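You operate a simulated robot arm through the tools that you are given. There is no shell and no other tool. Be economical: measure what you need, move in short steps, check, and stop when the job is done.

The job below is to be done with a simulated two-armed robot. You get a single attempt, and the scene is never put back.

## Task
Set the dial regulator to 300 kPa, coming up from nought.
Fine: work in the white bay and hold it still while you turn; then stand it in the white dish.

Only the result counts: the job must be done as asked and must still hold three seconds after the hand-in. Knocking over, shifting, dropping, spilling or breaking anything else fails it.

## Robot
Two 7-joint arms with two-finger parallel grippers on one trunk, on a base that drives. Base frame: it is fixed to the floor where the robot stands at the start and does not move with it; the origin is under the middle of the robot, x ahead of it, y to its left, z up. Readings come in cm, rad, newtons and seconds.
The left shoulder is at the start at [7, 16.3, 119.5], the right one opposite. With the tool pointing down near the work surface each hand reaches from about 38 to 88 cm from the robot's upright axis, wherever it stands, measured 20 degrees to its own side. Places, roughly: white bay [50, 40, 80]; yellow regulator knob [50, 0, 100]; white dish [50, 90, 90]. Payload 3.43 kg a hand.
The TCP of each hand is the grasp point between the finger pads, 3.4 cm short of the fingertips. In the tool frame z runs along the fingers and y along their closing line. Largest opening 12.8 cm; finger width 2.4, thickness 1.2; the body of the gripper, 4.8 by 13 cm, starts 9.6 cm behind the TCP.
Orientation is that of the tool frame in the base frame, as a unit quaternion [w, x, y, z]. With the fingers straight down and closing along the base's y, the tool's x points along the base's -x, its y along +y and its z along -z.

## Interface
- The arms move only by the tool send_rows. It takes "left_rows", "right_rows" or both (then of equal length, played together; a hand with none holds still); each is a list of rows, each a list of 7 numbers: the shift along the tool's x, y, z in cm, then the turn, a rotation vector about the tool's x, y, z in rad, then the gripper command, from -1 (shut) to 1 (fully open), values between in proportion. In form: [[tx, ty, tz, wx, wy, wz, hand], ...]. A call has 1 to 12 rows; each row shifts and turns the commanded pose from where the row before left it, along the tool's axes as they then stand. A row lasts 0.2 s, in which the tool goes at most 5 cm and 0.15 rad; a call with a longer step from one row to the next is refused whole, and so is a gripper value outside its range. Where a pose cannot be reached the arm comes as near as it can. A force on the tool above 40 N (or 10 N above the force at the start of the call, whichever is more), or a blocked arm, ends the call early, and 0.2 s more pass. The fingers move at their own pace (about 15.3 cm/s each) and stop on an object; they squeeze with about 27 N. The grip force told is the motor's: it shows also when the fingers shut on nothing. Time passes only in rows, and 0.2 s behind the last, so rows that do not move let the fingers close. The reply holds the time, the measured pose of the TCP, the force on the tool along the base axes, the opening and the grip force, in the units named above and with some noise.
- Cameras (640 x 400 px; columns grow to the right, rows downward): "scene" is now at [12.81, 4.26, 142.13]; the picture's right is [0.47, -0.88, 0.00], its down [-0.51, -0.27, -0.81] and it looks along [0.72, 0.38, -0.58] (base axes); focal length 214 px, centre (320, 200). "left" rides on the left gripper at [7.6, 1.1, -16] in its tool frame; the picture's right is [-0.15, 0.99, 0.00], its down [-0.88, -0.13, -0.46] and it looks along [-0.45, -0.07, 0.89] (tool axes); focal length 234 px, centre (320, 200). "right" rides on the right gripper at [7.6, -1.1, -16] in its tool frame; the picture's right is [0.15, 0.99, 0.00], its down [-0.88, 0.13, -0.46] and it looks along [-0.45, 0.07, 0.89] (tool axes); focal length 234 px, centre (320, 200). There is no depth. A picture from a camera that has moved, and an enlarged one, comes with that camera's place and axes in the base frame and with its lens.
- get_image(camera): a new picture of that camera. The clock stands still meanwhile.
- move_column(by): slides the trunk up (or, below 0, down) by that many cm; the arms and the scene camera ride with it, the base frame stays. It gives what a move gives, with no picture.
- steer(legs): drives the robot by 1 to 6 legs, each [ahead, left, turn to the left] in cm, cm and rad, along the robot's own axes; the way and the turn of a leg run together, so that a leg with both is an arc; at most 150 cm and 3.142 rad a leg. The arms and the cameras ride along, it lands a little off, and it stops where it bumps. It gives what a move gives.
- pan_tilt(pan, tilt): turns the head with the scene camera to pan (to the left, within 1.501 rad either way) and tilt (down, from -0.506 to 1.204), counted from straight ahead of the robot. It gives what a move gives.
- close_up(camera, box): a new picture of the part [left, top, right, bottom] of that camera's present view, enlarged. The clock stands still meanwhile.
- hand_in(): hands the job in; it is judged then, once.

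Work in short steps. Places have to be worked out from the pictures, the camera data and where the tool is seen: move nearer, look again, correct. Check each grasp and each placing, and mend what went wrong. You have 120 turns and 108 pictures in all, those below and enlarged ones among them. Open the grippers and draw the arms clear of the work before you hand the job in, unless the task says otherwise; then end with one line.

The tools are called after ">>>" as a command line: name --argument value ..., lists and objects as JSON in quotes. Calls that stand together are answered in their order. send_rows: Moves the arms, as the interface text tells. Its arguments: {"type":"object","properties":{"left_rows":{"type":"array","items":{"type":"array","items":{"type":"number"}}},"right_rows":{"type":"array","items":{"type":"array","items":{"type":"number"}}}},"required":[]} The other tools are called the same way: move_column (by) slides the trunk up or down; steer (legs) drives the base; pan_tilt (pan, tilt) turns the head that bears the scene camera; get_image (camera) takes a picture; close_up (camera, box) takes an enlarged picture of a part of a camera's view; hand_in () hands the job in.

At the start:

```text
time: 0.0
left_eef_pos: [34.68, 46.06, 132.04]
left_tool_rot: [0.002, -0.001, 1.0, 0.0]
left_contact_force: [0.5, -0.6, -0.2]
left_grip_width: 12.78
left_finger_force: 0.0
right_eef_pos: [35.77, 4.58, 134.51]
right_tool_rot: [0.0, 0.0, 1.0, -0.001]
right_contact_force: [0.6, 0.5, -0.6]
right_grip_width: 12.8
right_finger_force: 0.1
trunk travel left (down, up): [-67.5, 26.5]
robot x, y, heading: [0.04, 0.21, 0.001]
head pan, tilt: [0.489, 0.621]
```

scene: 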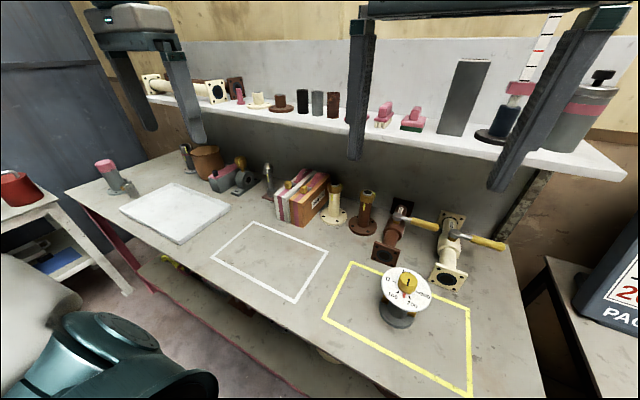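
right: 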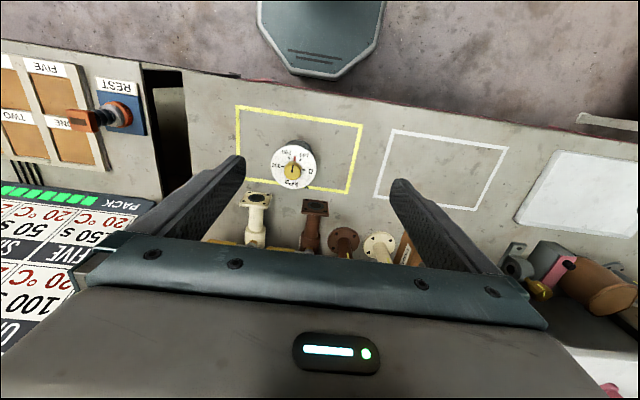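
left: 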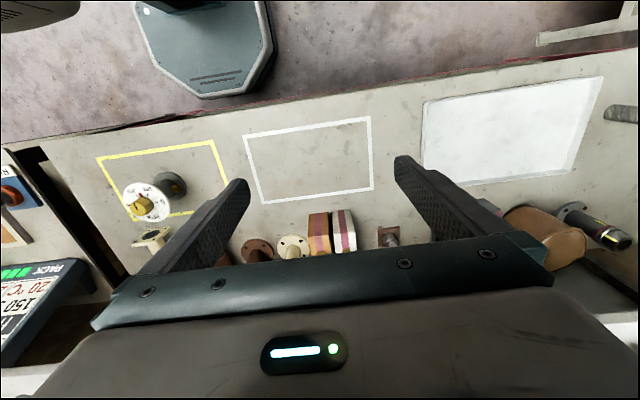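

The regulator stands in the yellow bay with a yellow knob on top of a white dial. I'll look closely at it and at the layout first.

>>> close_up --camera "scene" --box '[350, 250, 450, 340]'

>>> close_up --camera "right" --box '[250, 120, 330, 200]'

>>> close_up --camera "left" --box '[90, 150, 220, 240]'

```text
4.44 times, centred on (400, 295) of scene
camera zoom: at [12.81, 4.26, 142.13], right [0.47, -0.88, 0.0], down [-0.51, -0.27, -0.81], along [0.72, 0.38, -0.58], focal length 953 px, centre (-36, -222)
```

zoom: 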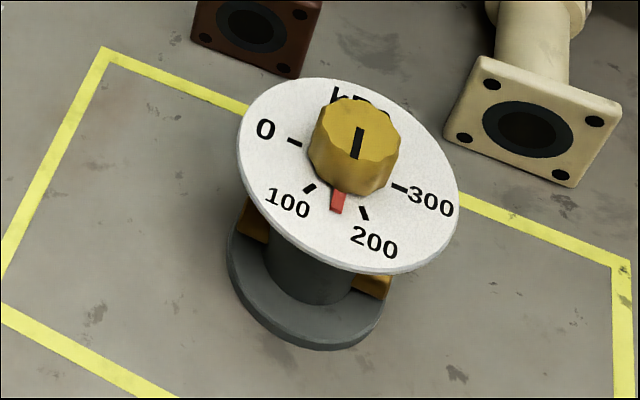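

```text
5.00 times, centred on (290, 160) of right
camera zoom: at [28.17, 3.57, 150.62], right [-0.15, 0.99, 0.0], down [0.88, 0.13, 0.46], along [0.45, 0.07, -0.89], focal length 1171 px, centre (470, 400)
```

zoom: 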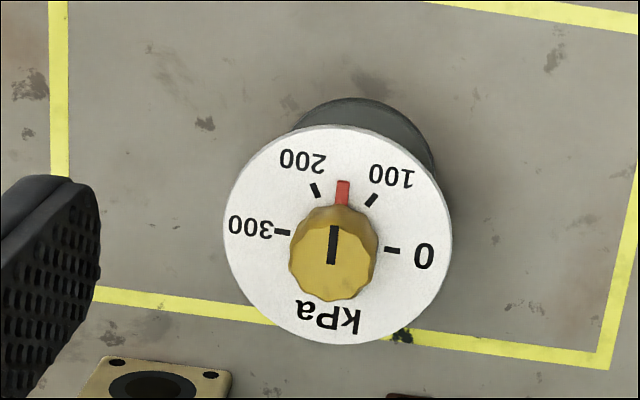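

```text
4.44 times, centred on (155, 195) of left
camera zoom: at [26.98, 47.18, 147.96], right [0.15, 0.99, 0.0], down [0.88, -0.13, 0.46], along [0.45, -0.07, -0.89], focal length 1041 px, centre (1053, 222)
```

zoom: 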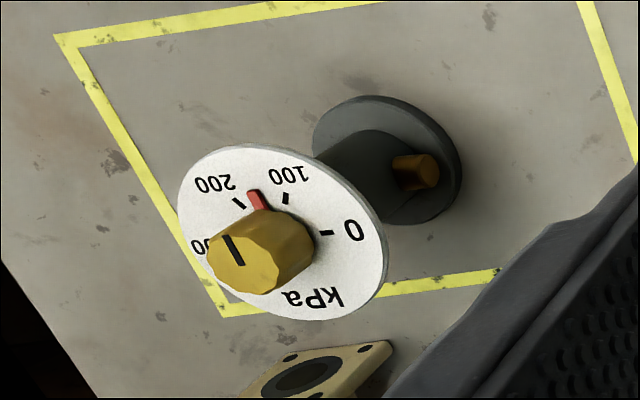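

Triangulation puts the knob top at about (46.7, 0.2, 100.3), with the column vertical beneath it and brown side stubs along y. The red pointer is near 150; 0 is on the +y side, 300 on the -y side, rising counter-clockwise seen from above. I'll back up so the left hand can reach in horizontally, then look from the head.

>>> steer --legs '[[-22, -6, 0]]'

>>> pan_tilt --pan 0.1 --tilt 0.6

>>> move_column --by -20

>>> get_image --camera "scene"

```text
time: 1.7
left_eef_pos: [12.81, 40.04, 132.08]
left_tool_rot: [-0.001, -0.002, 1.0, 0.0]
left_contact_force: [0.8, 0.5, 0.3]
left_grip_width: 12.83
left_finger_force: 0.1
right_eef_pos: [14.08, -1.21, 134.51]
right_tool_rot: [-0.001, -0.001, 1.0, 0.0]
right_contact_force: [0.0, -0.1, -0.1]
right_grip_width: 12.8
right_finger_force: 0.1
trunk travel left (down, up): [-67.5, 26.5]
robot x, y, heading: [-21.99, -5.71, -0.0]
head pan, tilt: [0.489, 0.621]
```

```text
time: 2.6
left_eef_pos: [12.74, 40.12, 132.16]
left_tool_rot: [0.0, 0.0, 1.0, 0.0]
left_contact_force: [-0.2, 0.0, -0.2]
left_grip_width: 12.79
left_finger_force: 0.1
right_eef_pos: [13.93, -1.25, 134.51]
right_tool_rot: [0.0, -0.001, 1.0, 0.0]
right_contact_force: [0.0, 0.0, 0.5]
right_grip_width: 12.79
right_finger_force: 0.0
trunk travel left (down, up): [-67.5, 26.5]
robot x, y, heading: [-21.88, -5.97, 0.002]
head pan, tilt: [0.099, 0.6]
```

```text
time: 4.8
left_eef_pos: [12.74, 40.01, 112.12]
left_tool_rot: [0.001, -0.001, 1.0, 0.0]
left_contact_force: [0.1, 0.3, 0.8]
left_grip_width: 12.84
left_finger_force: 0.1
right_eef_pos: [13.95, -1.3, 114.55]
right_tool_rot: [0.0, -0.002, 1.0, 0.0]
right_contact_force: [-0.5, -0.4, 0.2]
right_grip_width: 12.82
right_finger_force: 0.0
trunk travel left (down, up): [-47.5, 46.5]
robot x, y, heading: [-21.78, -5.74, 0.003]
head pan, tilt: [0.099, 0.6]
```

```text
101 pictures are left
camera scene: at [-7.94, -4.99, 122.32], right [0.1, -0.99, 0.0], down [-0.56, -0.06, -0.83], along [0.82, 0.08, -0.56], focal length 214 px, centre (320, 200)
```

scene: 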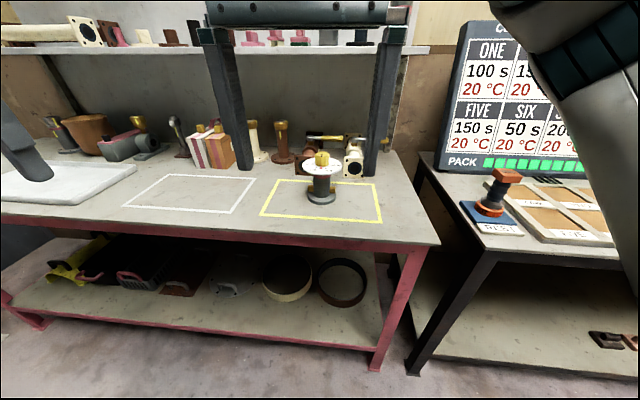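

The base is back about 22 cm and the view is clear. I'll enlarge the regulator body from this lower viewpoint.

>>> close_up --camera "scene" --box '[290, 140, 354, 210]'

>>> close_up --camera "scene" --box '[0, 120, 260, 240]'

```text
5.71 times, centred on (322, 175) of scene
camera zoom: at [-7.94, -4.99, 122.32], right [0.1, -0.99, 0.0], down [-0.56, -0.06, -0.83], along [0.82, 0.08, -0.56], focal length 1226 px, centre (309, 343)
```

zoom: 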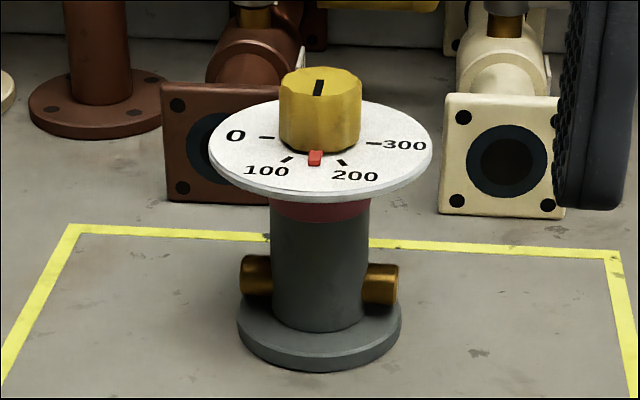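

```text
2.46 times, centred on (130, 180) of scene
camera zoom: at [-7.94, -4.99, 122.32], right [0.1, -0.99, 0.0], down [-0.56, -0.06, -0.83], along [0.82, 0.08, -0.56], focal length 528 px, centre (788, 249)
```

zoom: 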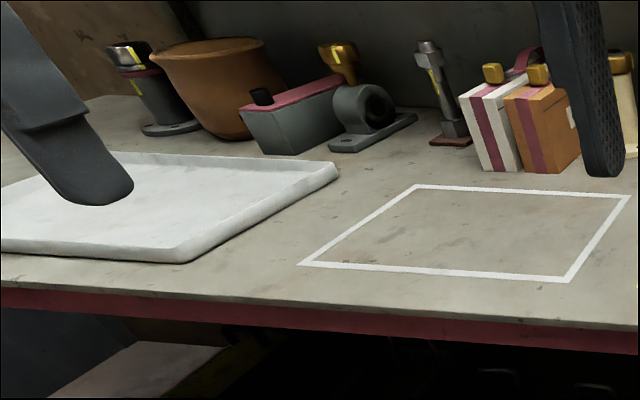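

The column is about 4.7 cm across, free from z≈90 (above the brown stubs) to z≈96 (under the dial); the base is about 8 cm wide and the dial about 11 cm. I'll bring the left hand in front of it while the right hand moves aside.

>>> send_rows --left_rows '[[-1.9, -4, 0.5, 0, 0, 0, 1], [-1.9, -4, 0.5, 0, 0, 0, 1], [-1.9, -4, 0.5, 0, 0, 0, 1], [-1.9, -4, 0.5, 0, 0, 0, 1], [-1.9, -4, 0.5, 0, 0, 0, 1], [-1.9, -4, 0.5, 0, 0, 0, 1], [-1.9, -4, 0.5, 0, 0, 0, 1], [-1.9, -4, 0.5, 0, 0, 0, 1]]' --right_rows '[[0, -3, -1.2, 0, 0, 0, 1], [0, -3, -1.2, 0, 0, 0, 1], [0, -3, -1.2, 0, 0, 0, 1], [0, -3, -1.2, 0, 0, 0, 1], [0, -3, -1.2, 0, 0, 0, 1], [0, -3, -1.2, 0, 0, 0, 1], [0, -3, -1.2, 0, 0, 0, 1], [0, -3, -1.2, 0, 0, 0, 1]]'

>>> send_rows --left_rows '[[0, 0, 0, 0, -0.1356, 0, 1], [0, 0, 0, 0, -0.1356, 0, 1], [0, 0, 0, 0, -0.1356, 0, 1], [0, 0, 0, 0, -0.1356, 0, 1], [0, 0, 0, 0, -0.1356, 0, 1], [0, 0, 0, 0, -0.1356, 0, 1], [0, 0, 0, 0, -0.1356, 0, 1], [0, 0, 0, 0, -0.1356, 0, 1], [0, 0, 0, 0, -0.1356, 0, 1]]'

>>> get_image --camera "scene"

```text
time: 6.5
left_eef_pos: [27.71, 8.91, 108.15]
left_tool_rot: [0.0, -0.003, 1.0, 0.001]
left_contact_force: [0.1, -0.6, 1.0]
left_grip_width: 12.81
left_finger_force: 0.0
left hand out of reach, approached as far as the arm can: row 8
right_eef_pos: [14.16, -25.2, 124.1]
right_tool_rot: [-0.002, -0.002, 1.0, 0.0]
right_contact_force: [0.7, -0.3, -0.3]
right_grip_width: 12.79
right_finger_force: 0.0
trunk travel left (down, up): [-47.5, 46.5]
robot x, y, heading: [-22.06, -5.95, 0.003]
head pan, tilt: [0.099, 0.6]
```

```text
time: 8.6
left_eef_pos: [30.1, 8.13, 110.35]
left_tool_rot: [0.573, -0.002, 0.82, 0.001]
left_contact_force: [1.4, 0.9, -0.3]
left_grip_width: 12.8
left_finger_force: 0.0
left hand out of reach, approached as far as the arm can: row 8, 9
right_eef_pos: [14.18, -25.17, 124.12]
right_tool_rot: [-0.001, -0.002, 1.0, 0.0]
right_contact_force: [0.6, 0.2, -0.7]
right_grip_width: 12.83
right_finger_force: 0.1
trunk travel left (down, up): [-47.5, 46.5]
robot x, y, heading: [-21.91, -5.93, 0.0]
head pan, tilt: [0.099, 0.6]
```

```text
98 pictures are left
camera scene: at [-7.76, -4.99, 122.29], right [0.1, -0.99, 0.0], down [-0.56, -0.06, -0.82], along [0.82, 0.08, -0.57], focal length 214 px, centre (320, 200)
```

scene: 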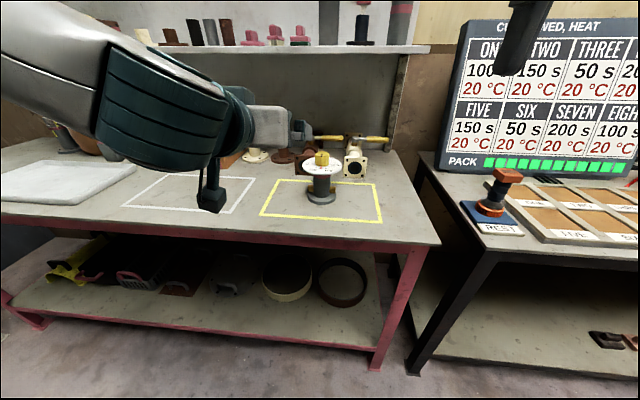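

The left hand now points forward, 20° down, at (30, 8, 110), but it is near its folded limit. I'll back up 8 cm for room, then bring it onto the approach line.

>>> steer --legs '[[-8, 0, 0]]'

>>> send_rows --left_rows '[[0, 0, 0, 0, 0, 0, 1], [1.8, -1.58, 2.3, 0, 0, 0, 1], [1.8, -1.58, 2.3, 0, 0, 0, 1], [1.8, -1.58, 2.3, 0, 0, 0, 1], [1.8, -1.58, 2.3, 0, 0, 0, 1], [1.8, -1.58, 2.3, 0, 0, 0, 1]]'

```text
time: 9.6
left_eef_pos: [21.92, 8.12, 110.42]
left_tool_rot: [0.572, -0.002, 0.82, 0.001]
left_contact_force: [-1.8, -0.3, 1.0]
left_grip_width: 12.79
left_finger_force: 0.0
right_eef_pos: [5.97, -25.22, 124.31]
right_tool_rot: [-0.001, 0.0, 1.0, 0.0]
right_contact_force: [-1.2, -0.2, 1.5]
right_grip_width: 12.78
right_finger_force: 0.0
trunk travel left (down, up): [-47.5, 46.5]
robot x, y, heading: [-29.67, -6.03, 0.005]
head pan, tilt: [0.099, 0.6]
```

```text
time: 11.0
left_eef_pos: [30.53, 5.91, 98.95]
left_tool_rot: [0.572, -0.001, 0.821, 0.0]
left_contact_force: [-0.1, 0.2, 0.2]
left_grip_width: 12.8
left_finger_force: 0.0
left hand out of reach, approached as far as the arm can: row 3, 4, 5, 6
right_eef_pos: [6.16, -25.23, 124.22]
right_tool_rot: [0.0, -0.001, 1.0, 0.001]
right_contact_force: [-0.8, 0.3, 0.1]
right_grip_width: 12.81
right_finger_force: 0.0
trunk travel left (down, up): [-47.5, 46.5]
robot x, y, heading: [-29.59, -6.05, 0.002]
head pan, tilt: [0.099, 0.6]
```

The left arm can't reach further to the right in this posture, so I'll keep the posture and use the base and column for the approach: shift right to line up in y, and lower to the grasp height.

>>> steer --legs '[[0, -5.7, 0]]'

>>> move_column --by -7.3

>>> get_image --camera "scene"

>>> get_image --camera "left"

```text
time: 12.0
left_eef_pos: [30.43, 0.22, 98.89]
left_tool_rot: [0.573, -0.001, 0.82, 0.001]
left_contact_force: [-1.2, 0.7, -0.2]
left_grip_width: 12.8
left_finger_force: 0.1
right_eef_pos: [6.23, -31.02, 124.25]
right_tool_rot: [0.0, 0.0, 1.0, 0.0]
right_contact_force: [0.1, -1.0, -0.3]
right_grip_width: 12.79
right_finger_force: 0.1
trunk travel left (down, up): [-47.5, 46.5]
robot x, y, heading: [-29.88, -11.37, -0.0]
head pan, tilt: [0.099, 0.6]
```

```text
time: 13.1
left_eef_pos: [30.37, 0.34, 91.77]
left_tool_rot: [0.573, -0.001, 0.82, 0.0]
left_contact_force: [-0.1, -0.4, -0.5]
left_grip_width: 12.79
left_finger_force: 0.0
right_eef_pos: [6.0, -30.93, 117.02]
right_tool_rot: [-0.001, 0.0, 1.0, 0.0]
right_contact_force: [0.6, 0.4, 0.6]
right_grip_width: 12.77
right_finger_force: 0.1
trunk travel left (down, up): [-40.2, 53.8]
robot x, y, heading: [-30.06, -11.43, 0.004]
head pan, tilt: [0.099, 0.6]
```

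```text
97 pictures are left
camera scene: at [-15.9, -10.61, 115.02], right [0.1, -0.99, 0.0], down [-0.56, -0.06, -0.83], along [0.82, 0.08, -0.56], focal length 214 px, centre (320, 200)
```

scene: 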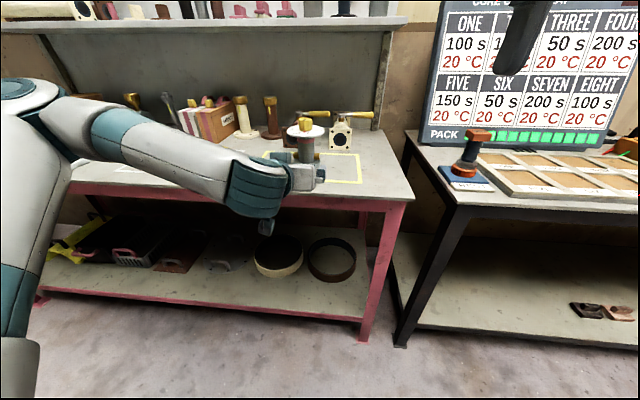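

```text
96 pictures are left
camera left: at [12.79, 1.45, 90.07], right [0.05, 0.99, 0.14], down [-0.12, -0.13, 0.98], along [0.99, -0.07, 0.12], focal length 234 px, centre (320, 200)
```

left: 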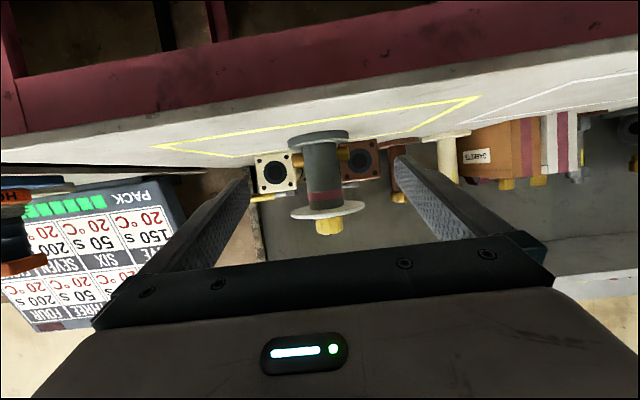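

The left camera confirms it: column centred at y≈0, stubs at z≈88, dial at z≈96. I'll drive forward 16 cm so the open fingers straddle the column.

>>> steer --legs '[[16, 0, 0]]'

>>> get_image --camera "left"

>>> close_up --camera "scene" --box '[220, 110, 400, 260]'

```text
time: 14.5
left_eef_pos: [46.37, 0.52, 91.6]
left_tool_rot: [0.572, -0.002, 0.82, 0.001]
left_contact_force: [0.5, 0.2, 0.2]
left_grip_width: 12.77
left_finger_force: 0.0
right_eef_pos: [22.1, -30.63, 116.93]
right_tool_rot: [0.0, -0.001, 1.0, 0.001]
right_contact_force: [1.4, -0.2, 0.3]
right_grip_width: 12.77
right_finger_force: 0.1
trunk travel left (down, up): [-40.2, 53.8]
robot x, y, heading: [-13.75, -11.84, 0.008]
head pan, tilt: [0.099, 0.6]
```

```text
95 pictures are left
camera left: at [28.82, 1.62, 90.0], right [0.05, 0.99, 0.14], down [-0.12, -0.13, 0.98], along [0.99, -0.06, 0.12], focal length 234 px, centre (320, 200)
```

left: 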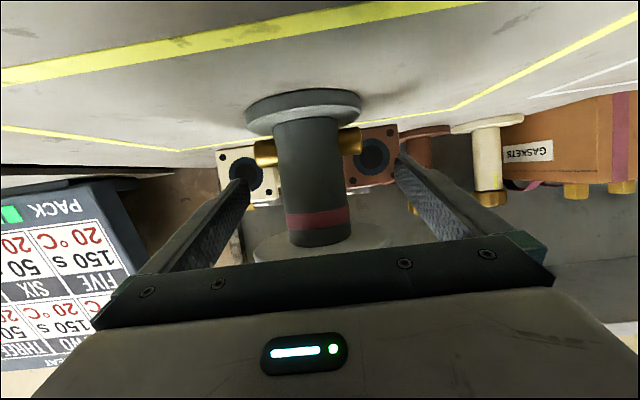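

```text
2.67 times, centred on (310, 185) of scene
camera zoom: at [0.21, -10.53, 115.0], right [0.1, -0.99, 0.0], down [-0.56, -0.06, -0.82], along [0.82, 0.09, -0.57], focal length 572 px, centre (347, 240)
```

zoom: 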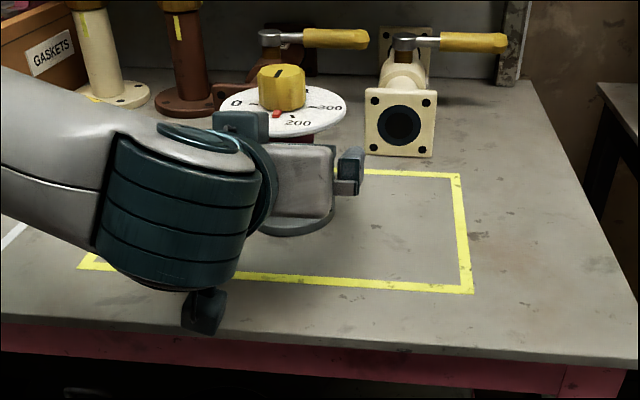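

The fingers straddle the column between stubs and dial. I'll close the left hand on it.

>>> send_rows --left_rows '[[0, 0, 0, 0, 0, 0, 0.2], [0, 0, 0, 0, 0, 0, -0.3], [0, 0, 0, 0, 0, 0, -1], [0, 0, 0, 0, 0, 0, -1], [0, 0, 0, 0, 0, 0, -1]]'

>>> get_image --camera "left"

```text
time: 15.7
left_eef_pos: [46.31, 0.44, 91.8]
left_tool_rot: [0.572, -0.002, 0.82, 0.001]
left_contact_force: [-2.1, -0.6, 3.9]
left_grip_width: 5.09
left_finger_force: 27.0
right_eef_pos: [22.12, -30.76, 116.89]
right_tool_rot: [0.0, -0.002, 1.0, 0.001]
right_contact_force: [0.0, 0.2, -0.9]
right_grip_width: 12.82
right_finger_force: 0.1
trunk travel left (down, up): [-40.2, 53.8]
robot x, y, heading: [-13.98, -11.37, -0.001]
head pan, tilt: [0.099, 0.6]
```

```text
93 pictures are left
camera left: at [28.7, 1.61, 90.09], right [0.05, 0.99, 0.14], down [-0.13, -0.13, 0.98], along [0.99, -0.06, 0.12], focal length 234 px, centre (320, 200)
```

left: 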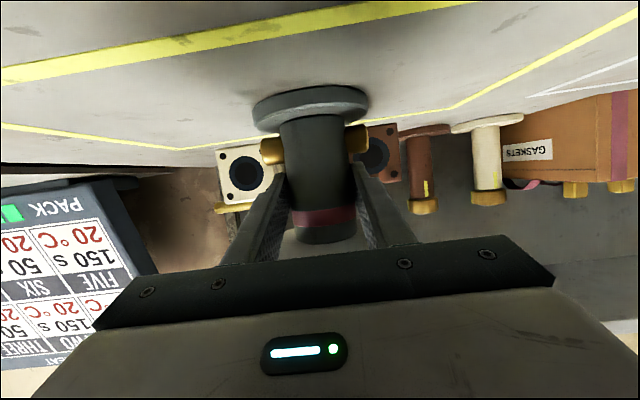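

The column is gripped at 5.1 cm with 27 N. I'll lift by the trunk and check that it hangs straight.

>>> move_column --by 4

>>> get_image --camera "left"

```text
time: 16.5
left_eef_pos: [46.42, 0.67, 95.65]
left_tool_rot: [0.572, -0.002, 0.82, 0.001]
left_contact_force: [1.3, -1.0, -5.8]
left_grip_width: 5.09
left_finger_force: 27.4
right_eef_pos: [22.14, -30.77, 120.9]
right_tool_rot: [-0.001, -0.002, 1.0, 0.0]
right_contact_force: [0.3, 0.7, 0.4]
right_grip_width: 12.78
right_finger_force: 0.0
trunk travel left (down, up): [-44.2, 49.8]
robot x, y, heading: [-13.5, -11.48, 0.005]
head pan, tilt: [0.099, 0.6]
```

```text
92 pictures are left
camera left: at [28.81, 1.63, 93.98], right [0.05, 0.99, 0.14], down [-0.12, -0.13, 0.98], along [0.99, -0.06, 0.12], focal length 234 px, centre (320, 200)
```

left: 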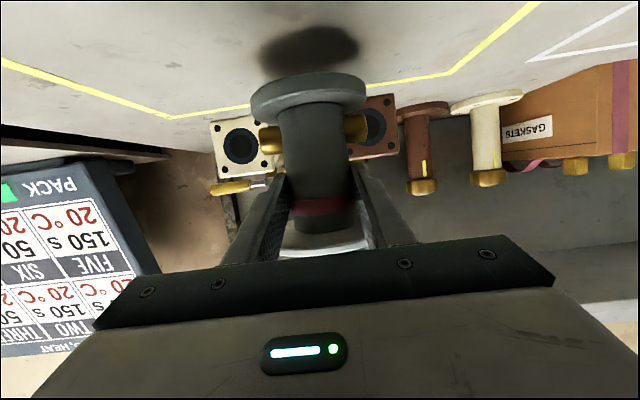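

It lifted, perhaps with a slight pitch or slip. I'll check from the scene camera.

>>> close_up --camera "scene" --box '[250, 100, 390, 230]'

>>> send_rows --left_rows '[[0, 0, 0, 0, 0, 0, -1], [0, 0, 0, 0, 0, 0, -1], [0, 0, 0, 0, 0, 0, -1], [0, 0, 0, 0, 0, 0, -1], [0, 0, 0, 0, 0, 0, -1], [0, 0, 0, 0, 0, 0, -1], [0, 0, 0, 0, 0, 0, -1], [0, 0, 0, 0, 0, 0, -1]]'

>>> get_image --camera "left"

```text
3.08 times, centred on (320, 165) of scene
camera zoom: at [0.19, -10.52, 118.99], right [0.1, -0.99, 0.0], down [-0.56, -0.06, -0.82], along [0.82, 0.08, -0.57], focal length 660 px, centre (320, 308)
```

zoom: 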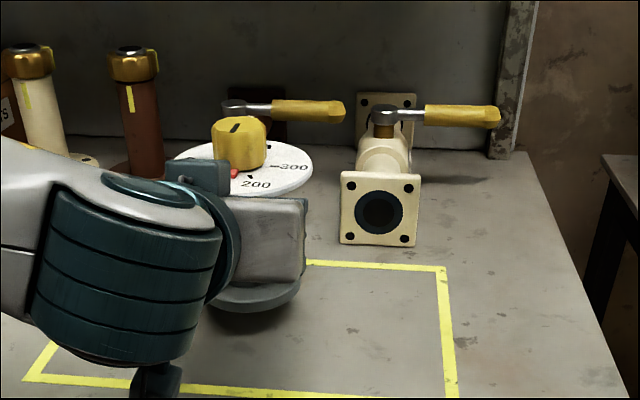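

```text
time: 18.3
left_eef_pos: [46.44, 0.48, 95.6]
left_tool_rot: [0.573, -0.002, 0.82, 0.001]
left_contact_force: [-0.4, -0.5, -6.7]
left_grip_width: 5.11
left_finger_force: 26.8
right_eef_pos: [22.16, -30.8, 120.85]
right_tool_rot: [-0.001, -0.002, 1.0, 0.0]
right_contact_force: [0.5, 0.5, -0.6]
right_grip_width: 12.8
right_finger_force: 0.0
trunk travel left (down, up): [-44.2, 49.8]
robot x, y, heading: [-13.71, -11.62, 0.002]
head pan, tilt: [0.099, 0.6]
```

```text
90 pictures are left
camera left: at [28.78, 1.62, 94.02], right [0.05, 0.99, 0.14], down [-0.12, -0.13, 0.98], along [0.99, -0.06, 0.12], focal length 234 px, centre (320, 200)
```

left: 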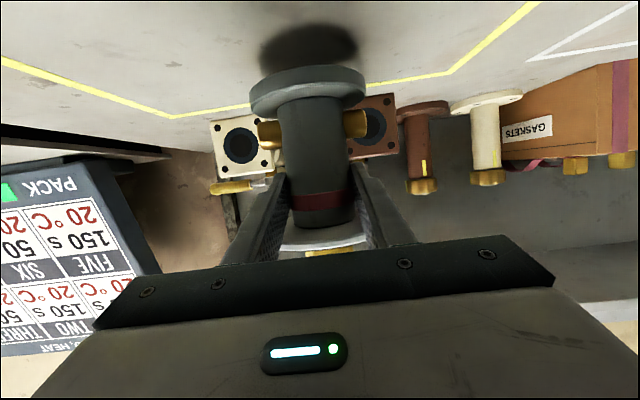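

The regulator is slowly pitching forward in the grip because it is top-heavy; the dial will come to rest on the finger tops. I'll pitch the hand up by about 0.2 rad, which brings it upright and levels the fingers under the dial.

>>> send_rows --left_rows '[[0, 0, 0, 0, -0.07, 0, -1], [0, 0, 0, 0, -0.07, 0, -1], [0, 0, 0, 0, -0.07, 0, -1]]'

>>> get_image --camera "left"

>>> close_up --camera "scene" --box '[250, 100, 390, 230]'

```text
time: 19.1
left_eef_pos: [46.4, 1.81, 96.04]
left_tool_rot: [0.655, 0.0, 0.756, -0.001]
left_contact_force: [-0.2, 0.2, -6.2]
left_grip_width: 5.12
left_finger_force: 26.7
left hand out of reach, approached as far as the arm can: row 1, 2, 3
right_eef_pos: [22.21, -30.67, 120.9]
right_tool_rot: [-0.001, -0.001, 1.0, 0.0]
right_contact_force: [-0.7, 0.3, -0.1]
right_grip_width: 12.82
right_finger_force: 0.0
trunk travel left (down, up): [-44.2, 49.8]
robot x, y, heading: [-13.7, -11.35, 0.003]
head pan, tilt: [0.099, 0.6]
```

```text
89 pictures are left
camera left: at [29.66, 2.94, 90.76], right [0.02, 0.99, 0.14], down [-0.33, -0.13, 0.94], along [0.94, -0.07, 0.32], focal length 234 px, centre (320, 200)
```

left: 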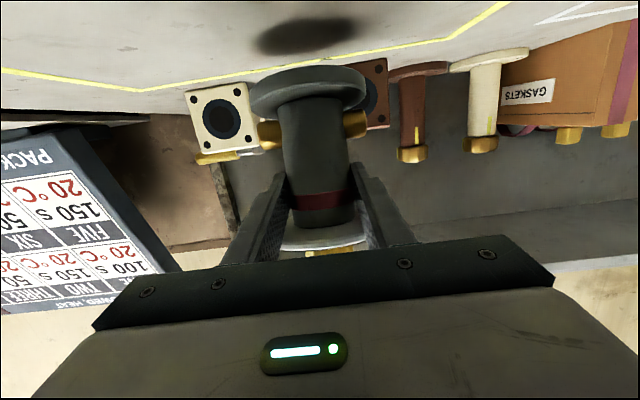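

```text
3.08 times, centred on (320, 165) of scene
camera zoom: at [0.16, -10.51, 119.0], right [0.1, -0.99, 0.0], down [-0.56, -0.06, -0.82], along [0.82, 0.08, -0.57], focal length 660 px, centre (320, 308)
```

zoom: 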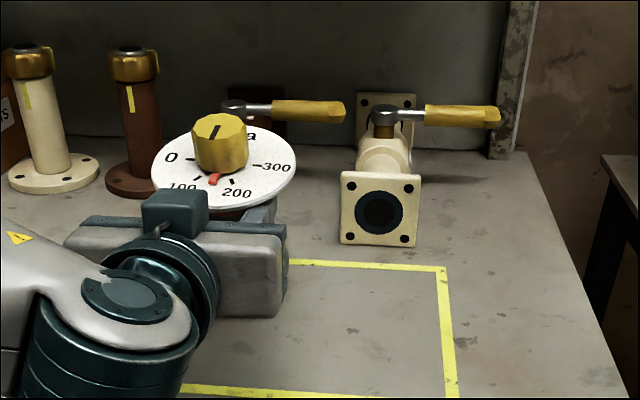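

The dial is now tilted back about 11°, so it had in fact been upright and only slid down a little in the grip. I'll lower it back onto the bench so it levels itself against the table, with the hand now nearly flat.

>>> move_column --by -3

>>> close_up --camera "scene" --box '[250, 100, 390, 230]'

>>> get_image --camera "left"

```text
time: 19.9
left_eef_pos: [46.48, 1.71, 93.24]
left_tool_rot: [0.657, 0.0, 0.754, -0.001]
left_contact_force: [2.8, -1.7, 9.9]
left_grip_width: 5.13
left_finger_force: 26.7
right_eef_pos: [22.09, -30.88, 117.94]
right_tool_rot: [0.0, -0.002, 1.0, 0.001]
right_contact_force: [0.6, 0.6, 0.8]
right_grip_width: 12.79
right_finger_force: 0.2
trunk travel left (down, up): [-41.2, 52.8]
robot x, y, heading: [-14.0, -11.68, 0.008]
head pan, tilt: [0.099, 0.6]
```

```text
3.08 times, centred on (320, 165) of scene
camera zoom: at [0.07, -10.56, 116.04], right [0.1, -0.99, 0.0], down [-0.56, -0.06, -0.83], along [0.82, 0.09, -0.56], focal length 660 px, centre (320, 308)
```

zoom: 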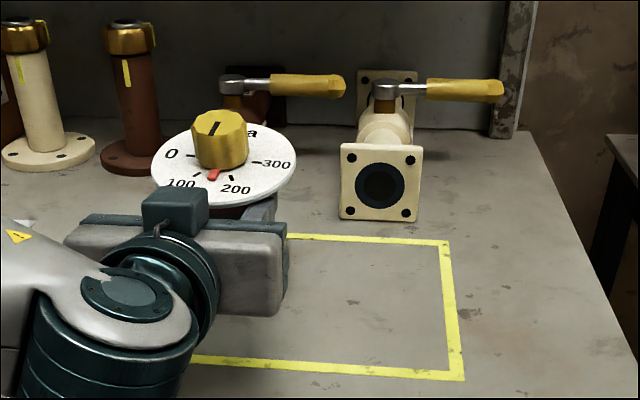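

```text
86 pictures are left
camera left: at [29.63, 2.87, 87.94], right [0.02, 0.99, 0.14], down [-0.33, -0.13, 0.94], along [0.94, -0.07, 0.32], focal length 234 px, centre (320, 200)
```

left: 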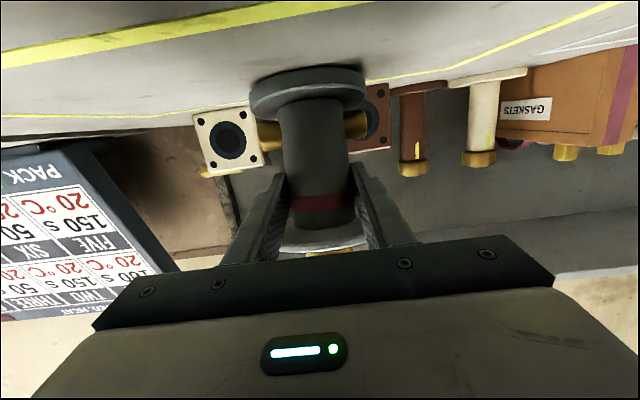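

The near edge of the base touches the table (about 10 N up). I'll open slightly so it settles upright.

>>> send_rows --left_rows '[[0, 0, 0, 0, 0, 0, -0.15], [0, 0, 0, 0, 0, 0, -0.1], [0, 0, 0, 0, 0, 0, -0.05]]'

>>> close_up --camera "scene" --box '[250, 100, 390, 230]'

>>> get_image --camera "left"

```text
time: 20.7
left_eef_pos: [46.47, 1.88, 93.16]
left_tool_rot: [0.655, 0.0, 0.756, -0.001]
left_contact_force: [-0.3, 0.0, 0.2]
left_grip_width: 6.08
left_finger_force: 0.1
right_eef_pos: [22.18, -30.73, 118.01]
right_tool_rot: [0.0, -0.002, 1.0, 0.001]
right_contact_force: [0.3, -0.4, 0.6]
right_grip_width: 12.81
right_finger_force: 0.0
trunk travel left (down, up): [-41.2, 52.8]
robot x, y, heading: [-13.9, -11.73, 0.002]
head pan, tilt: [0.099, 0.6]
```

```text
3.08 times, centred on (320, 165) of scene
camera zoom: at [0.09, -10.53, 116.01], right [0.1, -0.99, 0.0], down [-0.56, -0.06, -0.82], along [0.82, 0.09, -0.57], focal length 660 px, centre (320, 308)
```

zoom: 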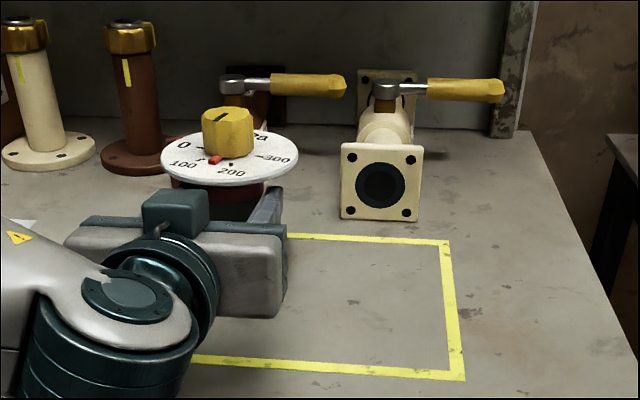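

```text
84 pictures are left
camera left: at [29.6, 2.92, 87.79], right [0.02, 0.99, 0.14], down [-0.33, -0.13, 0.94], along [0.95, -0.07, 0.32], focal length 234 px, centre (320, 200)
```

left: 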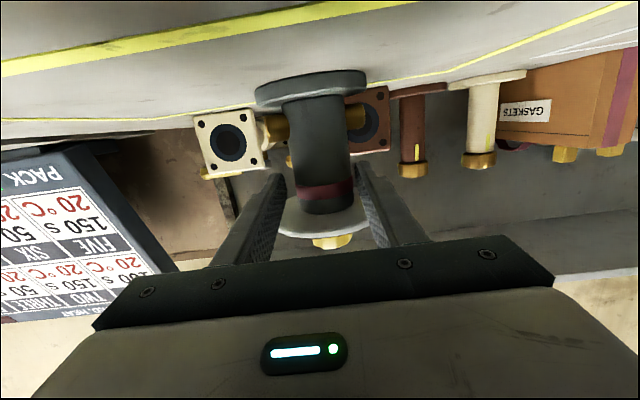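

It stands upright again. I'll raise the flat fingers to just beneath the dial and regrip, so the dial can rest on them.

>>> move_column --by 0.7

>>> send_rows --left_rows '[[0, 0, 0, 0, 0, 0, -0.3], [0, 0, 0, 0, 0, 0, -1], [0, 0, 0, 0, 0, 0, -1], [0, 0, 0, 0, 0, 0, -1]]'

>>> move_column --by 2.5

>>> get_image --camera "left"

>>> close_up --camera "scene" --box '[250, 100, 390, 230]'

```text
time: 21.2
left_eef_pos: [46.45, 1.75, 93.8]
left_tool_rot: [0.654, 0.0, 0.756, 0.0]
left_contact_force: [0.0, 0.0, -0.1]
left_grip_width: 6.08
left_finger_force: 0.0
right_eef_pos: [22.06, -30.68, 118.6]
right_tool_rot: [-0.001, -0.002, 1.0, 0.001]
right_contact_force: [1.1, -0.5, -0.2]
right_grip_width: 12.79
right_finger_force: 0.1
trunk travel left (down, up): [-41.9, 52.1]
robot x, y, heading: [-13.86, -11.55, 0.003]
head pan, tilt: [0.099, 0.6]
```

```text
time: 22.2
left_eef_pos: [46.56, 1.78, 93.82]
left_tool_rot: [0.654, 0.001, 0.756, -0.001]
left_contact_force: [1.5, 0.6, 0.5]
left_grip_width: 4.96
left_finger_force: 26.9
right_eef_pos: [22.1, -30.72, 118.68]
right_tool_rot: [0.0, -0.002, 1.0, 0.002]
right_contact_force: [0.5, -0.2, 1.1]
right_grip_width: 12.81
right_finger_force: 0.0
trunk travel left (down, up): [-41.9, 52.1]
robot x, y, heading: [-13.84, -11.75, 0.003]
head pan, tilt: [0.099, 0.6]
```

```text
time: 22.9
left_eef_pos: [46.61, 1.66, 96.12]
left_tool_rot: [0.654, 0.0, 0.757, 0.0]
left_contact_force: [0.4, 0.1, -4.5]
left_grip_width: 4.97
left_finger_force: 26.5
right_eef_pos: [22.3, -30.77, 121.02]
right_tool_rot: [-0.001, -0.002, 1.0, 0.0]
right_contact_force: [0.5, 0.0, -0.1]
right_grip_width: 12.82
right_finger_force: 0.0
trunk travel left (down, up): [-44.4, 49.6]
robot x, y, heading: [-13.6, -11.31, 0.003]
head pan, tilt: [0.099, 0.6]
```

```text
83 pictures are left
camera left: at [29.67, 2.93, 90.93], right [0.02, 0.99, 0.14], down [-0.32, -0.13, 0.94], along [0.95, -0.07, 0.32], focal length 234 px, centre (320, 200)
```

left: 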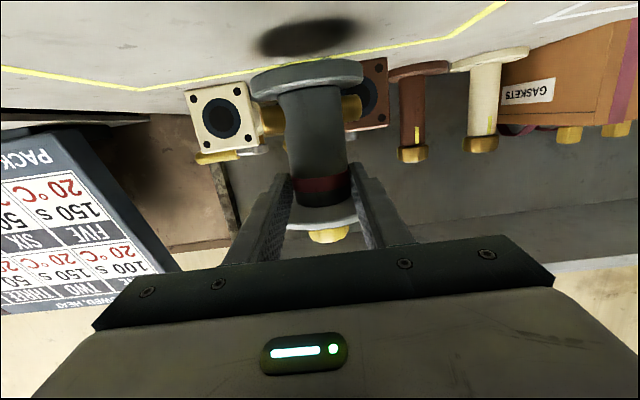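

```text
3.08 times, centred on (320, 165) of scene
camera zoom: at [0.2, -10.52, 119.19], right [0.1, -0.99, 0.0], down [-0.56, -0.06, -0.82], along [0.82, 0.08, -0.57], focal length 660 px, centre (320, 308)
```

zoom: 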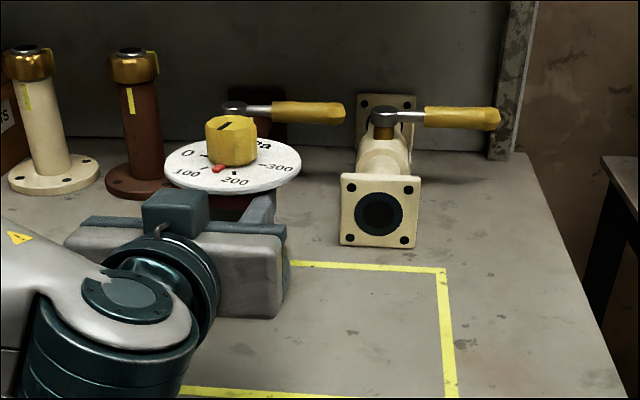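

It is now held upright and steady. I'll drive left 38 cm to the white bay.

>>> steer --legs '[[0.5, 38, 0]]'

>>> get_image --camera "left"

>>> get_image --camera "scene"

```text
time: 25.4
left_eef_pos: [46.87, 40.22, 96.33]
left_tool_rot: [0.655, -0.001, 0.756, 0.0]
left_contact_force: [0.3, 0.3, -4.6]
left_grip_width: 4.95
left_finger_force: 26.9
right_eef_pos: [22.46, 7.9, 121.12]
right_tool_rot: [0.0, -0.002, 1.0, 0.001]
right_contact_force: [-0.3, 0.5, 0.2]
right_grip_width: 12.76
right_finger_force: 0.1
trunk travel left (down, up): [-44.4, 49.6]
robot x, y, heading: [-13.8, 27.07, 0.006]
head pan, tilt: [0.099, 0.6]
```

```text
81 pictures are left
camera left: at [29.99, 41.5, 90.96], right [0.02, 0.99, 0.14], down [-0.33, -0.13, 0.94], along [0.95, -0.07, 0.32], focal length 234 px, centre (320, 200)
```

left: 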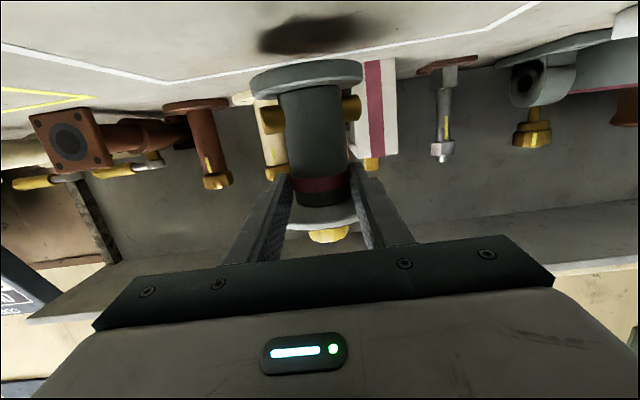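

```text
80 pictures are left
camera scene: at [0.5, 28.07, 119.2], right [0.1, -0.99, 0.0], down [-0.56, -0.06, -0.82], along [0.82, 0.08, -0.57], focal length 214 px, centre (320, 200)
```

scene: 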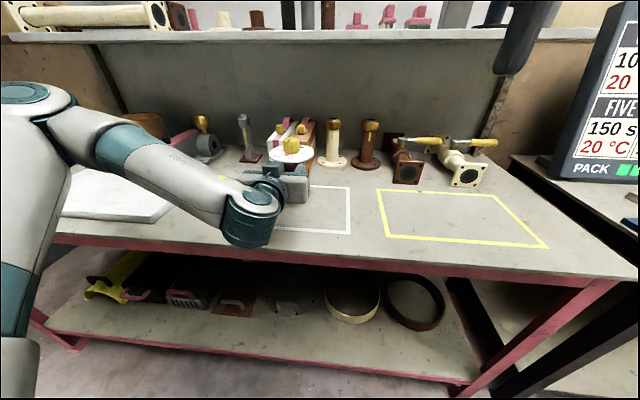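

It is over the white bay centre at (46.9, 40.2). I'll lower it until it stands on the bench.

>>> move_column --by -2.2

```text
time: 26.1
left_eef_pos: [46.88, 40.2, 94.1]
left_tool_rot: [0.655, -0.001, 0.756, 0.001]
left_contact_force: [0.0, 0.7, -5.1]
left_grip_width: 4.93
left_finger_force: 26.9
right_eef_pos: [22.4, 7.9, 118.82]
right_tool_rot: [-0.001, -0.002, 1.0, 0.0]
right_contact_force: [0.2, 0.0, 0.5]
right_grip_width: 12.79
right_finger_force: 0.2
trunk travel left (down, up): [-42.2, 51.8]
robot x, y, heading: [-13.55, 26.92, 0.004]
head pan, tilt: [0.099, 0.6]
```

Still hanging (-5 N); a little lower.

>>> move_column --by -0.4

>>> close_up --camera "scene" --box '[220, 110, 370, 240]'

```text
time: 26.6
left_eef_pos: [46.79, 40.27, 93.69]
left_tool_rot: [0.656, -0.002, 0.755, 0.0]
left_contact_force: [1.2, 0.0, 0.7]
left_grip_width: 4.92
left_finger_force: 27.1
right_eef_pos: [22.49, 7.81, 118.44]
right_tool_rot: [-0.001, -0.003, 1.0, 0.001]
right_contact_force: [0.4, -0.5, -0.4]
right_grip_width: 12.8
right_finger_force: 0.1
trunk travel left (down, up): [-41.8, 52.2]
robot x, y, heading: [-13.22, 27.1, 0.002]
head pan, tilt: [0.099, 0.6]
```

```text
3.08 times, centred on (295, 175) of scene
camera zoom: at [0.46, 28.0, 116.62], right [0.1, -0.99, 0.0], down [-0.56, -0.06, -0.82], along [0.82, 0.09, -0.57], focal length 660 px, centre (397, 277)
```

zoom: 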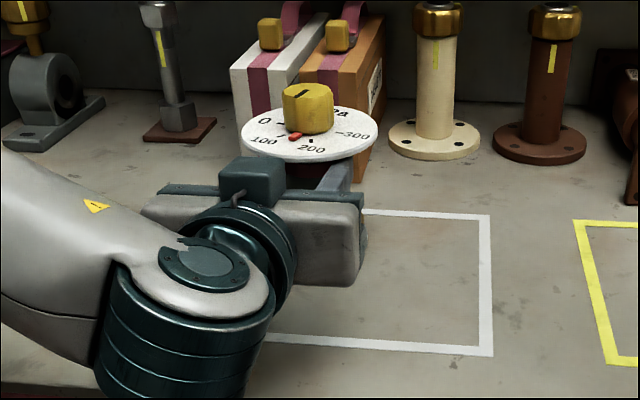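

It stands in the white bay, held on its column. Now I'll bring the right hand over the knob, fingers down.

>>> send_rows --right_rows '[[-2.7, 2, -0.3, 0, 0, 0, 0.4], [-2.7, 2, -0.3, 0, 0, 0, 0.4], [-2.7, 3, 0, 0, 0, 0, 0.4], [-2.7, 3.7, 0, 0, 0, 0, 0.4], [-2.7, 3.7, 0, 0, 0, 0, 0.4], [-2.7, 3.7, 0, 0, 0, 0, 0.4], [-2.7, 3.7, 0, 0, 0, 0, 0.4], [-2.7, 3.7, 0, 0, 0, 0, 0.4], [-2.7, 3.7, 0, 0, 0, 0, 0.4], [0, 3, 0, 0, 0, 0, 0.4]]'

>>> get_image --camera "scene"

>>> get_image --camera "right"

```text
time: 28.8
left_eef_pos: [46.69, 40.26, 93.67]
left_tool_rot: [0.655, 0.0, 0.756, -0.001]
left_contact_force: [-0.3, -1.6, 8.4]
left_grip_width: 4.87
left_finger_force: 27.2
right_eef_pos: [44.24, 33.99, 119.12]
right_tool_rot: [0.004, 0.009, 1.0, 0.022]
right_contact_force: [0.3, 0.1, 0.8]
right_grip_width: 8.97
right_finger_force: 0.0
right hand out of reach, approached as far as the arm can: row 8, 9, 10
trunk travel left (down, up): [-41.8, 52.2]
robot x, y, heading: [-13.26, 27.67, 0.007]
head pan, tilt: [0.099, 0.6]
```

```text
78 pictures are left
camera scene: at [0.31, 28.12, 116.63], right [0.1, -0.99, 0.0], down [-0.56, -0.06, -0.83], along [0.82, 0.08, -0.56], focal length 214 px, centre (320, 200)
```

scene: 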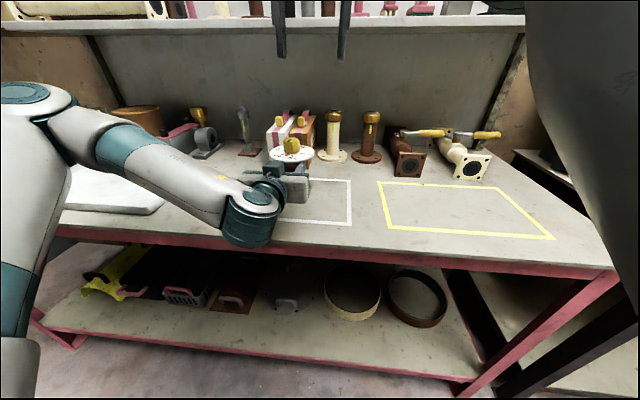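

```text
77 pictures are left
camera right: at [36.43, 32.35, 135.11], right [-0.13, 0.99, 0.04], down [0.88, 0.09, 0.47], along [0.46, 0.1, -0.88], focal length 234 px, centre (320, 200)
```

right: 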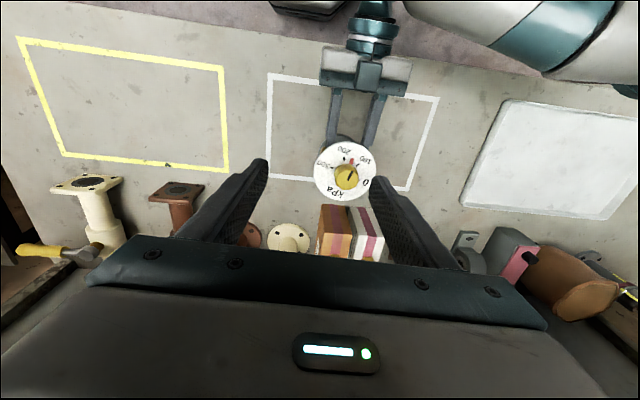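

The right arm falls short at this height (44.2, 34.0). Lower down it should reach further, so I'll descend to z≈108, still above the knob, and see.

>>> send_rows --right_rows '[[0, 0, 3, 0, 0, 0, 0.4], [0, 0, 3, 0, 0, 0, 0.4], [0, 0, 3, 0, 0, 0, 0.4], [0, 0, 1.5, 0, 0, 0, 0.4]]'

```text
time: 29.8
left_eef_pos: [46.91, 40.39, 93.74]
left_tool_rot: [0.655, 0.0, 0.756, -0.001]
left_contact_force: [0.1, 0.9, 3.2]
left_grip_width: 4.83
left_finger_force: 26.9
right_eef_pos: [43.72, 36.05, 106.82]
right_tool_rot: [0.0, -0.002, 1.0, 0.002]
right_contact_force: [-0.6, 0.3, -0.1]
right_grip_width: 8.96
right_finger_force: 0.1
trunk travel left (down, up): [-41.8, 52.2]
robot x, y, heading: [-13.5, 26.98, 0.004]
head pan, tilt: [0.099, 0.6]
```

Now in reach at (43.7, 36.1, 106.8). I'll look with the right camera to locate the knob.

>>> get_image --camera "right"

>>> close_up --camera "scene" --box '[220, 90, 370, 220]'

```text
76 pictures are left
camera right: at [36.03, 34.95, 122.97], right [-0.15, 0.99, 0.0], down [0.88, 0.13, 0.46], along [0.45, 0.07, -0.89], focal length 234 px, centre (320, 200)
```

right: 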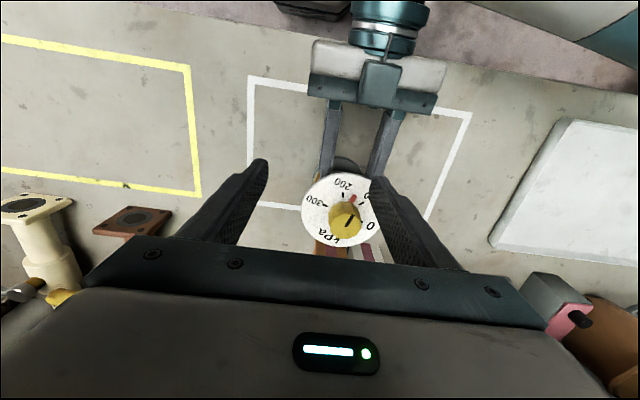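

```text
3.08 times, centred on (295, 155) of scene
camera zoom: at [0.41, 28.02, 116.62], right [0.1, -0.99, 0.0], down [-0.56, -0.06, -0.83], along [0.82, 0.09, -0.56], focal length 660 px, centre (397, 338)
```

zoom: 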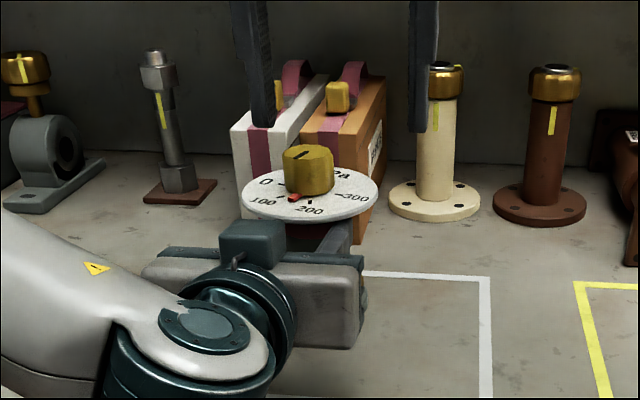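

Both cameras put the knob axis at (48.4, 39.9) with its top at about 100.3, and the body slightly yawed. I'll centre the right hand above it and pre-turn it -0.6 rad.

>>> send_rows --right_rows '[[-1.57, 1.28, 0, 0, 0, 0, 0.4], [-1.57, 1.28, 0, 0, 0, 0, 0.4], [-1.57, 1.28, 0, 0, 0, 0, 0.4], [0, 0, 0, 0, 0, -0.12, 0.4], [0, 0, 0, 0, 0, -0.12, 0.4], [0, 0, 0, 0, 0, -0.12, 0.4], [0, 0, 0, 0, 0, -0.12, 0.4], [0, 0, 0, 0, 0, -0.12, 0.4]]'

>>> get_image --camera "right"

```text
time: 31.6
left_eef_pos: [46.76, 40.21, 93.72]
left_tool_rot: [0.655, 0.0, 0.755, 0.0]
left_contact_force: [-0.9, 0.0, 2.0]
left_grip_width: 4.87
left_finger_force: 27.5
right_eef_pos: [48.4, 39.98, 106.81]
right_tool_rot: [0.0, -0.299, 0.954, 0.001]
right_contact_force: [-0.7, 0.7, -0.1]
right_grip_width: 8.95
right_finger_force: 0.0
trunk travel left (down, up): [-41.8, 52.2]
robot x, y, heading: [-13.59, 27.1, 0.001]
head pan, tilt: [0.099, 0.6]
```

```text
74 pictures are left
camera right: at [42.75, 34.8, 122.92], right [-0.68, 0.73, 0.0], down [0.65, 0.61, 0.46], along [0.33, 0.31, -0.89], focal length 234 px, centre (320, 200)
```

right: 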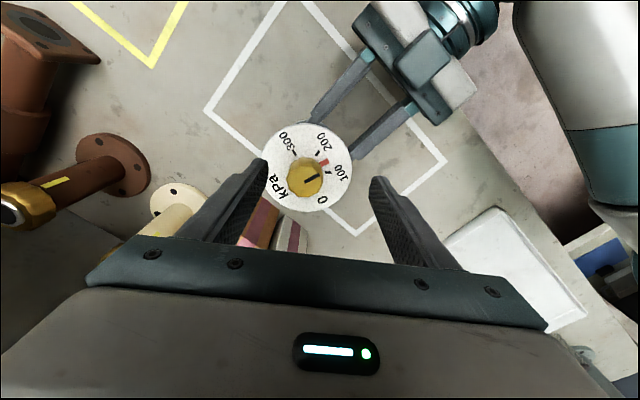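

I'll zoom in to settle the knob's exact centre and read the pointer.

>>> close_up --camera "right" --box '[250, 110, 370, 220]'

>>> close_up --camera "scene" --box '[240, 100, 340, 190]'

```text
3.64 times, centred on (310, 165) of right
camera zoom: at [42.75, 34.8, 122.92], right [-0.68, 0.73, 0.0], down [0.65, 0.61, 0.46], along [0.33, 0.31, -0.89], focal length 852 px, centre (356, 327)
```

zoom: 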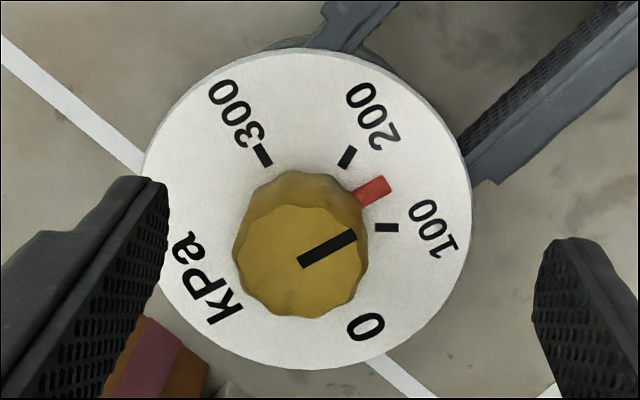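

```text
4.44 times, centred on (290, 145) of scene
camera zoom: at [0.41, 28.0, 116.62], right [0.1, -0.99, 0.0], down [-0.56, -0.06, -0.83], along [0.82, 0.09, -0.56], focal length 953 px, centre (453, 444)
```

zoom: 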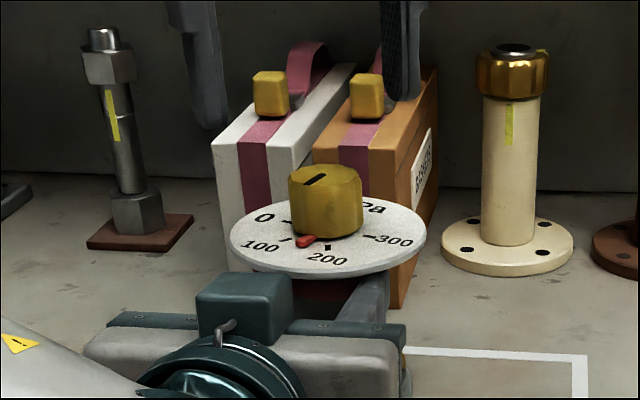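

The knob seems to sit nearer x≈50, so the left fingers may hold the column close to their tips. I'll check the left view.

>>> close_up --camera "left" --box '[200, 40, 440, 260]'

```text
1.82 times, centred on (320, 150) of left
camera zoom: at [29.92, 41.46, 88.41], right [0.02, 0.99, 0.14], down [-0.33, -0.13, 0.94], along [0.95, -0.07, 0.32], focal length 426 px, centre (320, 291)
```

zoom: 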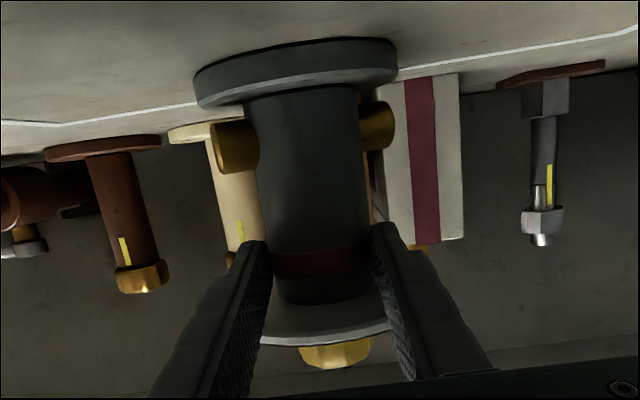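

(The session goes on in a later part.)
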